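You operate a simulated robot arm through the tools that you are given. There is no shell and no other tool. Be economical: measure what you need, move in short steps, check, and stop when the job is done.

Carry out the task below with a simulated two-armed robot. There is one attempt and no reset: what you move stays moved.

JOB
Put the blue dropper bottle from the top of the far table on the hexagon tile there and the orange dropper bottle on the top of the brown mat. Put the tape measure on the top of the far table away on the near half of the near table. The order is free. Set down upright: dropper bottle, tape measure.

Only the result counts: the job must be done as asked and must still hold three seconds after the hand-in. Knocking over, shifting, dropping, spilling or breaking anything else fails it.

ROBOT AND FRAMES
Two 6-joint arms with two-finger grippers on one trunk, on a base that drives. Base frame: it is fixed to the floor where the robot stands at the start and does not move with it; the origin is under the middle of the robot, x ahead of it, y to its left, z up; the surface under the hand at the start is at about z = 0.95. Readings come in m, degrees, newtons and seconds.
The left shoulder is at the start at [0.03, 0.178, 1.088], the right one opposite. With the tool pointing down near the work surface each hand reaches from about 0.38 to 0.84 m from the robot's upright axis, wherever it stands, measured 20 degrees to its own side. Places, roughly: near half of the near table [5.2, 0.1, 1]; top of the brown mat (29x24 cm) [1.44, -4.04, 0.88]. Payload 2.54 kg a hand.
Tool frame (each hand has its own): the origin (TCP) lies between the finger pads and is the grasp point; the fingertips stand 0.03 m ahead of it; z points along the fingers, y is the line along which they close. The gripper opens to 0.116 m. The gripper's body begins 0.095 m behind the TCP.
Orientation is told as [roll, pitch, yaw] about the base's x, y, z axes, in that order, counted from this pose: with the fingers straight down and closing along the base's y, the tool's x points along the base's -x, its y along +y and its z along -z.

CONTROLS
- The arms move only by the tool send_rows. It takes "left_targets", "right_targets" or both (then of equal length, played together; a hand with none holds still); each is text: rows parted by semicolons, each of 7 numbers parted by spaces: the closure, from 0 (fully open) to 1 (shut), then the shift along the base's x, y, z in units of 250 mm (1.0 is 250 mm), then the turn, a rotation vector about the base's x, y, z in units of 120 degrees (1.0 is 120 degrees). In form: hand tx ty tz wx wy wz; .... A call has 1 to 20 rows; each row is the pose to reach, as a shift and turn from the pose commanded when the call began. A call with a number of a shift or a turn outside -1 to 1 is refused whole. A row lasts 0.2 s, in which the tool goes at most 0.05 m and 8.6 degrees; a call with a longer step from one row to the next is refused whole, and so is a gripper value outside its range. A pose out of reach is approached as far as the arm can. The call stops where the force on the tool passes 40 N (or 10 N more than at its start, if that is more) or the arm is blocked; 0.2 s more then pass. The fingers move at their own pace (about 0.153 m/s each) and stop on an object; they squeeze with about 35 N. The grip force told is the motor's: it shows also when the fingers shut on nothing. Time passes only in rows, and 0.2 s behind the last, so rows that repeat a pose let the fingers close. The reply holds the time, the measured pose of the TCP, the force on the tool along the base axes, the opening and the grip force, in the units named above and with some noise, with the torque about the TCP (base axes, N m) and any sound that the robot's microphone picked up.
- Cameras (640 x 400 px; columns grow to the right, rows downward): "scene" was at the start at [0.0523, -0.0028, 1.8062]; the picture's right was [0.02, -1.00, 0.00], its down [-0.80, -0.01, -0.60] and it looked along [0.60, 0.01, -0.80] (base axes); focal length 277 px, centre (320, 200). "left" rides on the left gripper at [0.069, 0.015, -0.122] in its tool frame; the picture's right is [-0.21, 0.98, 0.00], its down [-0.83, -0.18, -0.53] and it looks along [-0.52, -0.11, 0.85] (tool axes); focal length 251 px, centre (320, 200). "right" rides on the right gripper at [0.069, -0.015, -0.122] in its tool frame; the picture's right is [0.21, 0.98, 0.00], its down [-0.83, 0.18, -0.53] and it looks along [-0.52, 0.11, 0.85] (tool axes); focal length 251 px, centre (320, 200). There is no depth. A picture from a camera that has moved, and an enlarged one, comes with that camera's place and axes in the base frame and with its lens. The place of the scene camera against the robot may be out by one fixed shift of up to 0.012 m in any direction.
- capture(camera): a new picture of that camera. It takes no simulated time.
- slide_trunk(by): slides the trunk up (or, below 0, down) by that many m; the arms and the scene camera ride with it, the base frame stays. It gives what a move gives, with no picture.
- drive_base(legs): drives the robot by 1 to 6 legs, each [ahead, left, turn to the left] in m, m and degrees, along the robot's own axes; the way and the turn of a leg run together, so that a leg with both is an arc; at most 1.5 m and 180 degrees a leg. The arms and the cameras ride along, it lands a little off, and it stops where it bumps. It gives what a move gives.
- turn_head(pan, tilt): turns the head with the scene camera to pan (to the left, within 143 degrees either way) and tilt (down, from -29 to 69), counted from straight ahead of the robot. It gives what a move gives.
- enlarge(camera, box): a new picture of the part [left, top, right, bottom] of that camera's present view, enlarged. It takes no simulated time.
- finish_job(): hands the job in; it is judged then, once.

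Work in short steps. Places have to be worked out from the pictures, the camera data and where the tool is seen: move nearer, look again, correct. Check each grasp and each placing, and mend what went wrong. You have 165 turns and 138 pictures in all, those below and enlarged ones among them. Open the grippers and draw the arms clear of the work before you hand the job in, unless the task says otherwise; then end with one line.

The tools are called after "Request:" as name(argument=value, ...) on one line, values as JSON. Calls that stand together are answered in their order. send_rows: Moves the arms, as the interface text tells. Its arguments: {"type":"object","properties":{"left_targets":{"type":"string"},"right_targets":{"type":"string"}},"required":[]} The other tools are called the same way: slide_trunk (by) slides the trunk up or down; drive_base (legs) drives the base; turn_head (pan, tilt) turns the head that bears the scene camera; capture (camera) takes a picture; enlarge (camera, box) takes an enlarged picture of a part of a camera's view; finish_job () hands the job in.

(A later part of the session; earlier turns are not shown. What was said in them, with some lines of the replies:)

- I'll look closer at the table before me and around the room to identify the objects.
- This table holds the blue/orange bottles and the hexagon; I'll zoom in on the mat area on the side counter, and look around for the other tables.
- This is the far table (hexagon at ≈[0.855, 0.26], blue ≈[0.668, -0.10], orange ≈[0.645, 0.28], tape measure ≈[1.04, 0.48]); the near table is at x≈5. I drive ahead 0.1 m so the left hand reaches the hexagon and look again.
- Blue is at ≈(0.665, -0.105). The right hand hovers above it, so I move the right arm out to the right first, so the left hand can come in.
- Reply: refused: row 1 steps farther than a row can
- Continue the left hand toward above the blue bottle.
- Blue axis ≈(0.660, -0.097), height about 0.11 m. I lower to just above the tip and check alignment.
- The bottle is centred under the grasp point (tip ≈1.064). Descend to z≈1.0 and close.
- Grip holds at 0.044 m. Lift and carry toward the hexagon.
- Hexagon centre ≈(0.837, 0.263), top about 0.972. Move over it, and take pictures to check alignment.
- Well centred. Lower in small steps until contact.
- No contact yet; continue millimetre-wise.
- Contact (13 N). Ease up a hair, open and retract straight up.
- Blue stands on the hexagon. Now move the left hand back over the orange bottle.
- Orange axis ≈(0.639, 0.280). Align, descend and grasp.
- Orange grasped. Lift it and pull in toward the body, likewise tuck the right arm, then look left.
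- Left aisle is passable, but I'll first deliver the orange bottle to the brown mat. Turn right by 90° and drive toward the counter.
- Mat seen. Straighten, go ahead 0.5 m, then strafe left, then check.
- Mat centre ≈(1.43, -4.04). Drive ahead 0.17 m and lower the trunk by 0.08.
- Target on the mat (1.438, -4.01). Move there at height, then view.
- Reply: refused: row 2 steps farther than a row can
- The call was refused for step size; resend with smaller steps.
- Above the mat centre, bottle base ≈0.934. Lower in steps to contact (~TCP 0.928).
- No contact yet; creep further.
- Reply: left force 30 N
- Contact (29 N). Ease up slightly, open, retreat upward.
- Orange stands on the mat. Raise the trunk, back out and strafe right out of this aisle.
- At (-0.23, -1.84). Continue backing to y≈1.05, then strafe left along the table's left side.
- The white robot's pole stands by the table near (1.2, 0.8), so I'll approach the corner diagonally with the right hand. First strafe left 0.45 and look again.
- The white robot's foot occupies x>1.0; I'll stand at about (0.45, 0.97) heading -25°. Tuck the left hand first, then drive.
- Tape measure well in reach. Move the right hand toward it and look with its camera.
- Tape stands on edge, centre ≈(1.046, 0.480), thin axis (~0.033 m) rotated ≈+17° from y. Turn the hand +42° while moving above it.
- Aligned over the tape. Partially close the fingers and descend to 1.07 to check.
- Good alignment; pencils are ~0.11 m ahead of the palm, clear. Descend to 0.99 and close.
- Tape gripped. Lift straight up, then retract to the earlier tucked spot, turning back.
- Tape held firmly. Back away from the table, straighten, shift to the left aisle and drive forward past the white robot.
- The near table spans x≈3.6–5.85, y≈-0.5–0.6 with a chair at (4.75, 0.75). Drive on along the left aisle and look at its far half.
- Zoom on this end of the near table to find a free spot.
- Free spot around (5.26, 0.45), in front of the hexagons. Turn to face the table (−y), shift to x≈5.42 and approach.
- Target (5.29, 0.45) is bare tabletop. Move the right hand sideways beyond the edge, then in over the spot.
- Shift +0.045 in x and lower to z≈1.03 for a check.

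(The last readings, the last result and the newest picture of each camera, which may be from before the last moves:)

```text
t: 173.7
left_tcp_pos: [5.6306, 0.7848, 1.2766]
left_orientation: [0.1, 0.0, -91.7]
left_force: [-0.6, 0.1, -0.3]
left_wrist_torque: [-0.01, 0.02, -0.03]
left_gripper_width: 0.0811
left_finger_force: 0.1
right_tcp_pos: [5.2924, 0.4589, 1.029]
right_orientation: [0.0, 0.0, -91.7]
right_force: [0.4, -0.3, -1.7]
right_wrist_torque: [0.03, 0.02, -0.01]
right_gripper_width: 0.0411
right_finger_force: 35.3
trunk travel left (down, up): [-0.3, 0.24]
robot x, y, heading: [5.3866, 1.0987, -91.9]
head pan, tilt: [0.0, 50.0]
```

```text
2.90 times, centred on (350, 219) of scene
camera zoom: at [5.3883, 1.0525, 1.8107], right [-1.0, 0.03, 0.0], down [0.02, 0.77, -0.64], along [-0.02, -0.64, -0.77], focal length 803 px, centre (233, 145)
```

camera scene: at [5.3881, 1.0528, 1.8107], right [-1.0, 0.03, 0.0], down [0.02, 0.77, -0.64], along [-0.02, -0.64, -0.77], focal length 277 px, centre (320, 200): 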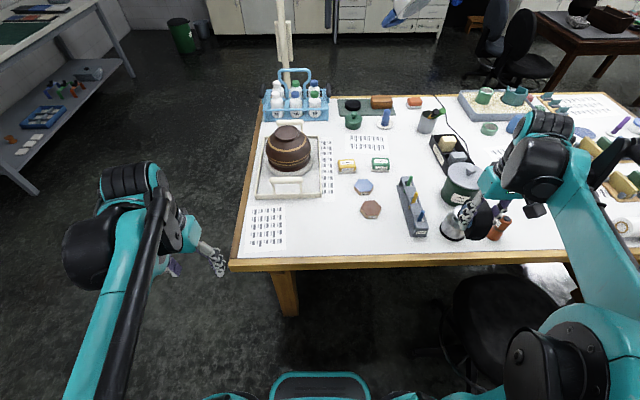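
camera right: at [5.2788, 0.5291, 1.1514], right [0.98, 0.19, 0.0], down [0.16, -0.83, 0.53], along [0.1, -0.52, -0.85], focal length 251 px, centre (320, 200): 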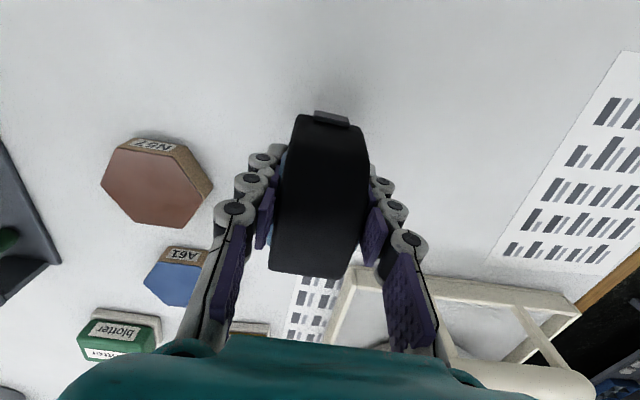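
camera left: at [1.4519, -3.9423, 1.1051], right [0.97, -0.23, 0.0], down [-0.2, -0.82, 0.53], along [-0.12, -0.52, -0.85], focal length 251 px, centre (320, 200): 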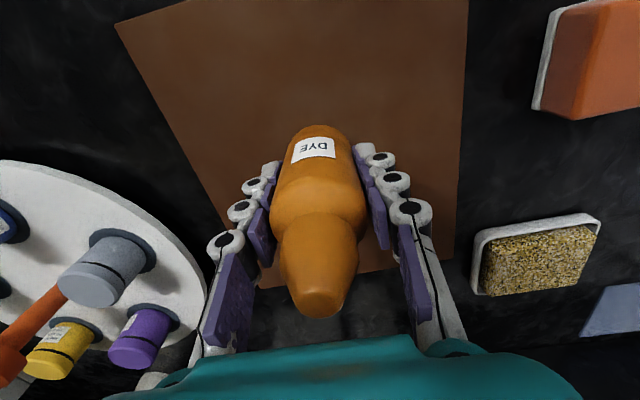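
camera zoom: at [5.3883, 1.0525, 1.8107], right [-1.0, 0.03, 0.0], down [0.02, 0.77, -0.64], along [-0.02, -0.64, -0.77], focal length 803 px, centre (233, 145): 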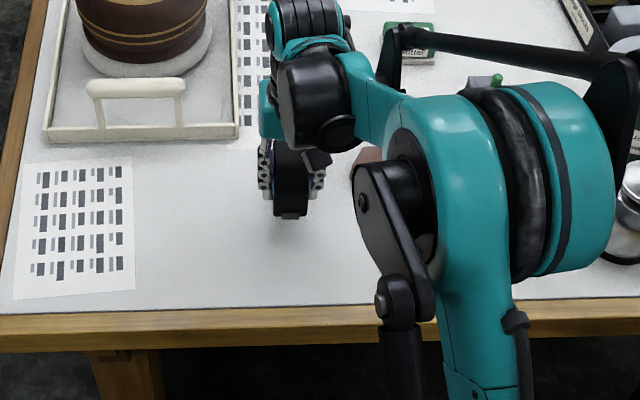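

Clear surroundings. Lower gently to contact.

Request:
send_rows(right_targets="1 0 0 -0.05 0 0 0; 1 0 0 -0.1 0 0 0; 1 0 0 -0.125 0 0 0; 1 0 0 -0.135 0 0 0; 1 0 0 -0.145 0 0 0")

```text
t: 174.9
left_tcp_pos: [5.6307, 0.7854, 1.277]
left_orientation: [0.1, 0.0, -91.7]
left_force: [0.5, 0.0, 0.9]
left_wrist_torque: [0.01, -0.02, -0.03]
left_gripper_width: 0.0812
left_finger_force: 0.0
right_tcp_pos: [5.2911, 0.4604, 0.9936]
right_orientation: [-0.1, 0.1, -91.8]
right_force: [0.5, 0.1, -2.7]
right_wrist_torque: [0.03, -0.03, -0.03]
right_gripper_width: 0.0408
right_finger_force: 34.7
trunk travel left (down, up): [-0.3, 0.24]
robot x, y, heading: [5.3831, 1.1019, -91.7]
head pan, tilt: [0.0, 50.0]
```

Still free; creep down 1–1.5 mm per row.

Request:
send_rows(right_targets="1 0 0 -0.006 0 0 0; 1 0 0 -0.012 0 0 0; 1 0 0 -0.016 0 0 0")

```text
t: 175.7
left_tcp_pos: [5.631, 0.7864, 1.2766]
left_orientation: [0.0, -0.1, -91.8]
left_force: [-0.9, 0.9, -0.6]
left_wrist_torque: [0.0, -0.01, 0.03]
left_gripper_width: 0.0813
left_finger_force: 0.1
right_tcp_pos: [5.2919, 0.4604, 0.992]
right_orientation: [0.0, -0.2, -91.7]
right_force: [-1.3, -7.4, 20.2]
right_wrist_torque: [-1.15, -0.05, 0.0]
right_gripper_width: 0.0412
right_finger_force: 34.3
trunk travel left (down, up): [-0.3, 0.24]
robot x, y, heading: [5.3794, 1.1062, -91.6]
head pan, tilt: [0.0, 50.0]
```

Contact. Ease, open the fingers moderately and retreat straight up.

Request:
send_rows(right_targets="1 0 0 0.004 0 0 0; 0.85 0 0 0.004 0 0 0; 0.5 0 0 0.004 0 0 0; 0.3 0 0 0.004 0 0 0; 0.3 0 0 0.004 0 0 0; 0.3 0 0 0.15 0 0 0; 0.3 0 0 0.3 0 0 0; 0.3 0 0 0.45 0 0 0; 0.3 0 0 0.6 0 0 0; 0.3 0 0 0.75 0 0 0; 0.3 0 0 0.9 0 0 0")

Request:
capture(camera="right")

Request:
send_rows(right_targets="0.3 0 0.18 0 0 0 0; 0.3 0 0.36 0.05 0 0 0; 0.3 -0.1 0.5 0.1 0 0 0; 0.3 -0.25 0.6 0.1 0 0 0; 0.3 -0.4 0.7 0.1 0 0 0")

Request:
enlarge(camera="scene", box=[240, 150, 460, 288])

```text
t: 178.1
left_tcp_pos: [5.6304, 0.7864, 1.2763]
left_orientation: [0.0, 0.0, -91.7]
left_force: [0.3, 0.1, 0.0]
left_wrist_torque: [-0.01, -0.03, -0.01]
left_gripper_width: 0.0811
left_finger_force: 0.1
right_tcp_pos: [5.2917, 0.4606, 1.2155]
right_orientation: [0.0, 0.0, -91.6]
right_force: [-0.2, 0.7, -0.1]
right_wrist_torque: [0.0, -0.03, 0.04]
right_gripper_width: 0.0812
right_finger_force: 0.0
trunk travel left (down, up): [-0.3, 0.24]
robot x, y, heading: [5.381, 1.1052, -91.6]
head pan, tilt: [0.0, 50.0]
```

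```text
78 pictures are left
camera right: at [5.2788, 0.5319, 1.3379], right [0.98, 0.19, 0.0], down [0.16, -0.83, 0.53], along [0.1, -0.52, -0.85], focal length 251 px, centre (320, 200)
```

right: 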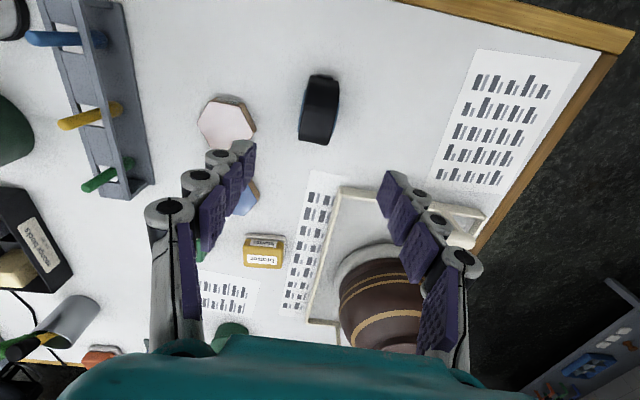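

```text
t: 179.3
left_tcp_pos: [5.6295, 0.7865, 1.2755]
left_orientation: [0.1, -0.1, -91.7]
left_force: [-0.1, 0.0, 0.2]
left_wrist_torque: [-0.04, -0.02, 0.02]
left_gripper_width: 0.0812
left_finger_force: 0.1
right_tcp_pos: [5.1891, 0.6358, 1.2416]
right_orientation: [-0.1, 0.0, -91.7]
right_force: [0.3, 0.4, -0.5]
right_wrist_torque: [-0.02, -0.01, -0.03]
right_gripper_width: 0.0812
right_finger_force: 0.0
trunk travel left (down, up): [-0.3, 0.24]
robot x, y, heading: [5.3826, 1.1033, -91.6]
head pan, tilt: [0.0, 50.0]
```

```text
2.90 times, centred on (350, 219) of scene
camera zoom: at [5.3871, 1.0547, 1.8107], right [-1.0, 0.03, 0.0], down [0.02, 0.77, -0.64], along [-0.02, -0.64, -0.77], focal length 803 px, centre (233, 145)
```

zoom: 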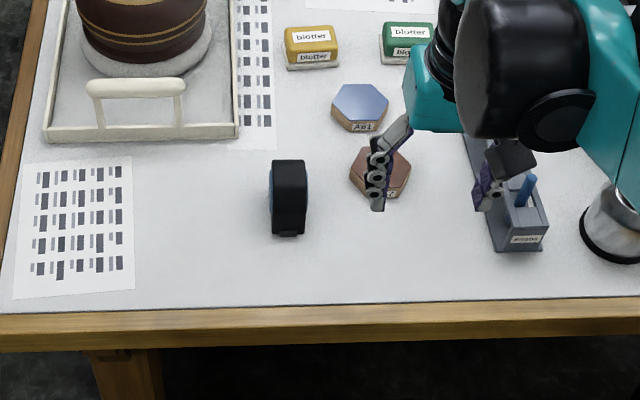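

Tape measure stands upright on the near table. Back off and open both grippers.

Request:
drive_base(legs=[[-0.45, 0, 0]])

Request:
send_rows(left_targets="0 0 0 0 0 0 0; 0 0 0 0 0 0 0", right_targets="0 0 0 0 0 0 0; 0 0 0 0 0 0 0")

Request:
capture(camera="scene")

```text
t: 182.0
left_tcp_pos: [5.6442, 1.2274, 1.2759]
left_orientation: [0.0, 0.0, -91.7]
left_force: [0.6, -0.1, -0.2]
left_wrist_torque: [-0.02, -0.01, 0.03]
left_gripper_width: 0.081
left_finger_force: 0.1
right_tcp_pos: [5.2031, 1.0756, 1.2425]
right_orientation: [-0.1, 0.0, -91.7]
right_force: [0.0, -0.2, 0.5]
right_wrist_torque: [-0.01, 0.01, -0.02]
right_gripper_width: 0.0812
right_finger_force: 0.2
trunk travel left (down, up): [-0.3, 0.24]
robot x, y, heading: [5.3948, 1.5486, -91.7]
head pan, tilt: [0.0, 50.0]
```

```text
t: 182.6
left_tcp_pos: [5.6442, 1.2281, 1.2754]
left_orientation: [0.0, 0.0, -91.7]
left_force: [-0.5, 1.3, -0.3]
left_wrist_torque: [0.01, -0.01, -0.01]
left_gripper_width: 0.116
left_finger_force: 0.2
right_tcp_pos: [5.2044, 1.076, 1.2414]
right_orientation: [0.1, 0.0, -91.7]
right_force: [0.7, -0.4, 0.4]
right_wrist_torque: [0.01, -0.01, 0.03]
right_gripper_width: 0.116
right_finger_force: 0.1
trunk travel left (down, up): [-0.3, 0.24]
robot x, y, heading: [5.3938, 1.5473, -91.6]
head pan, tilt: [0.0, 50.0]
```

```text
76 pictures are left
camera scene: at [5.4016, 1.4954, 1.8107], right [-1.0, 0.03, 0.0], down [0.02, 0.77, -0.64], along [-0.02, -0.64, -0.77], focal length 277 px, centre (320, 200)
```

scene: 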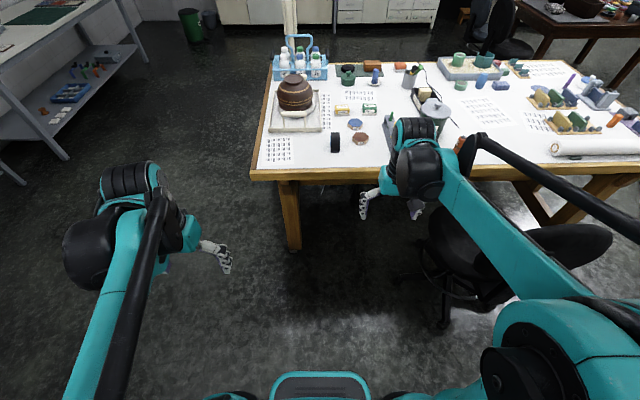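

All three objects are placed, both grippers are open and the arms are clear of the tables; handing in.

Request:
finish_job()

```text
The job is handed in.
```

The job is handed in: the blue dropper bottle is on the hexagon tile, the orange one is on the brown mat, and the tape measure is on the near half of the near table, all standing upright when last checked.
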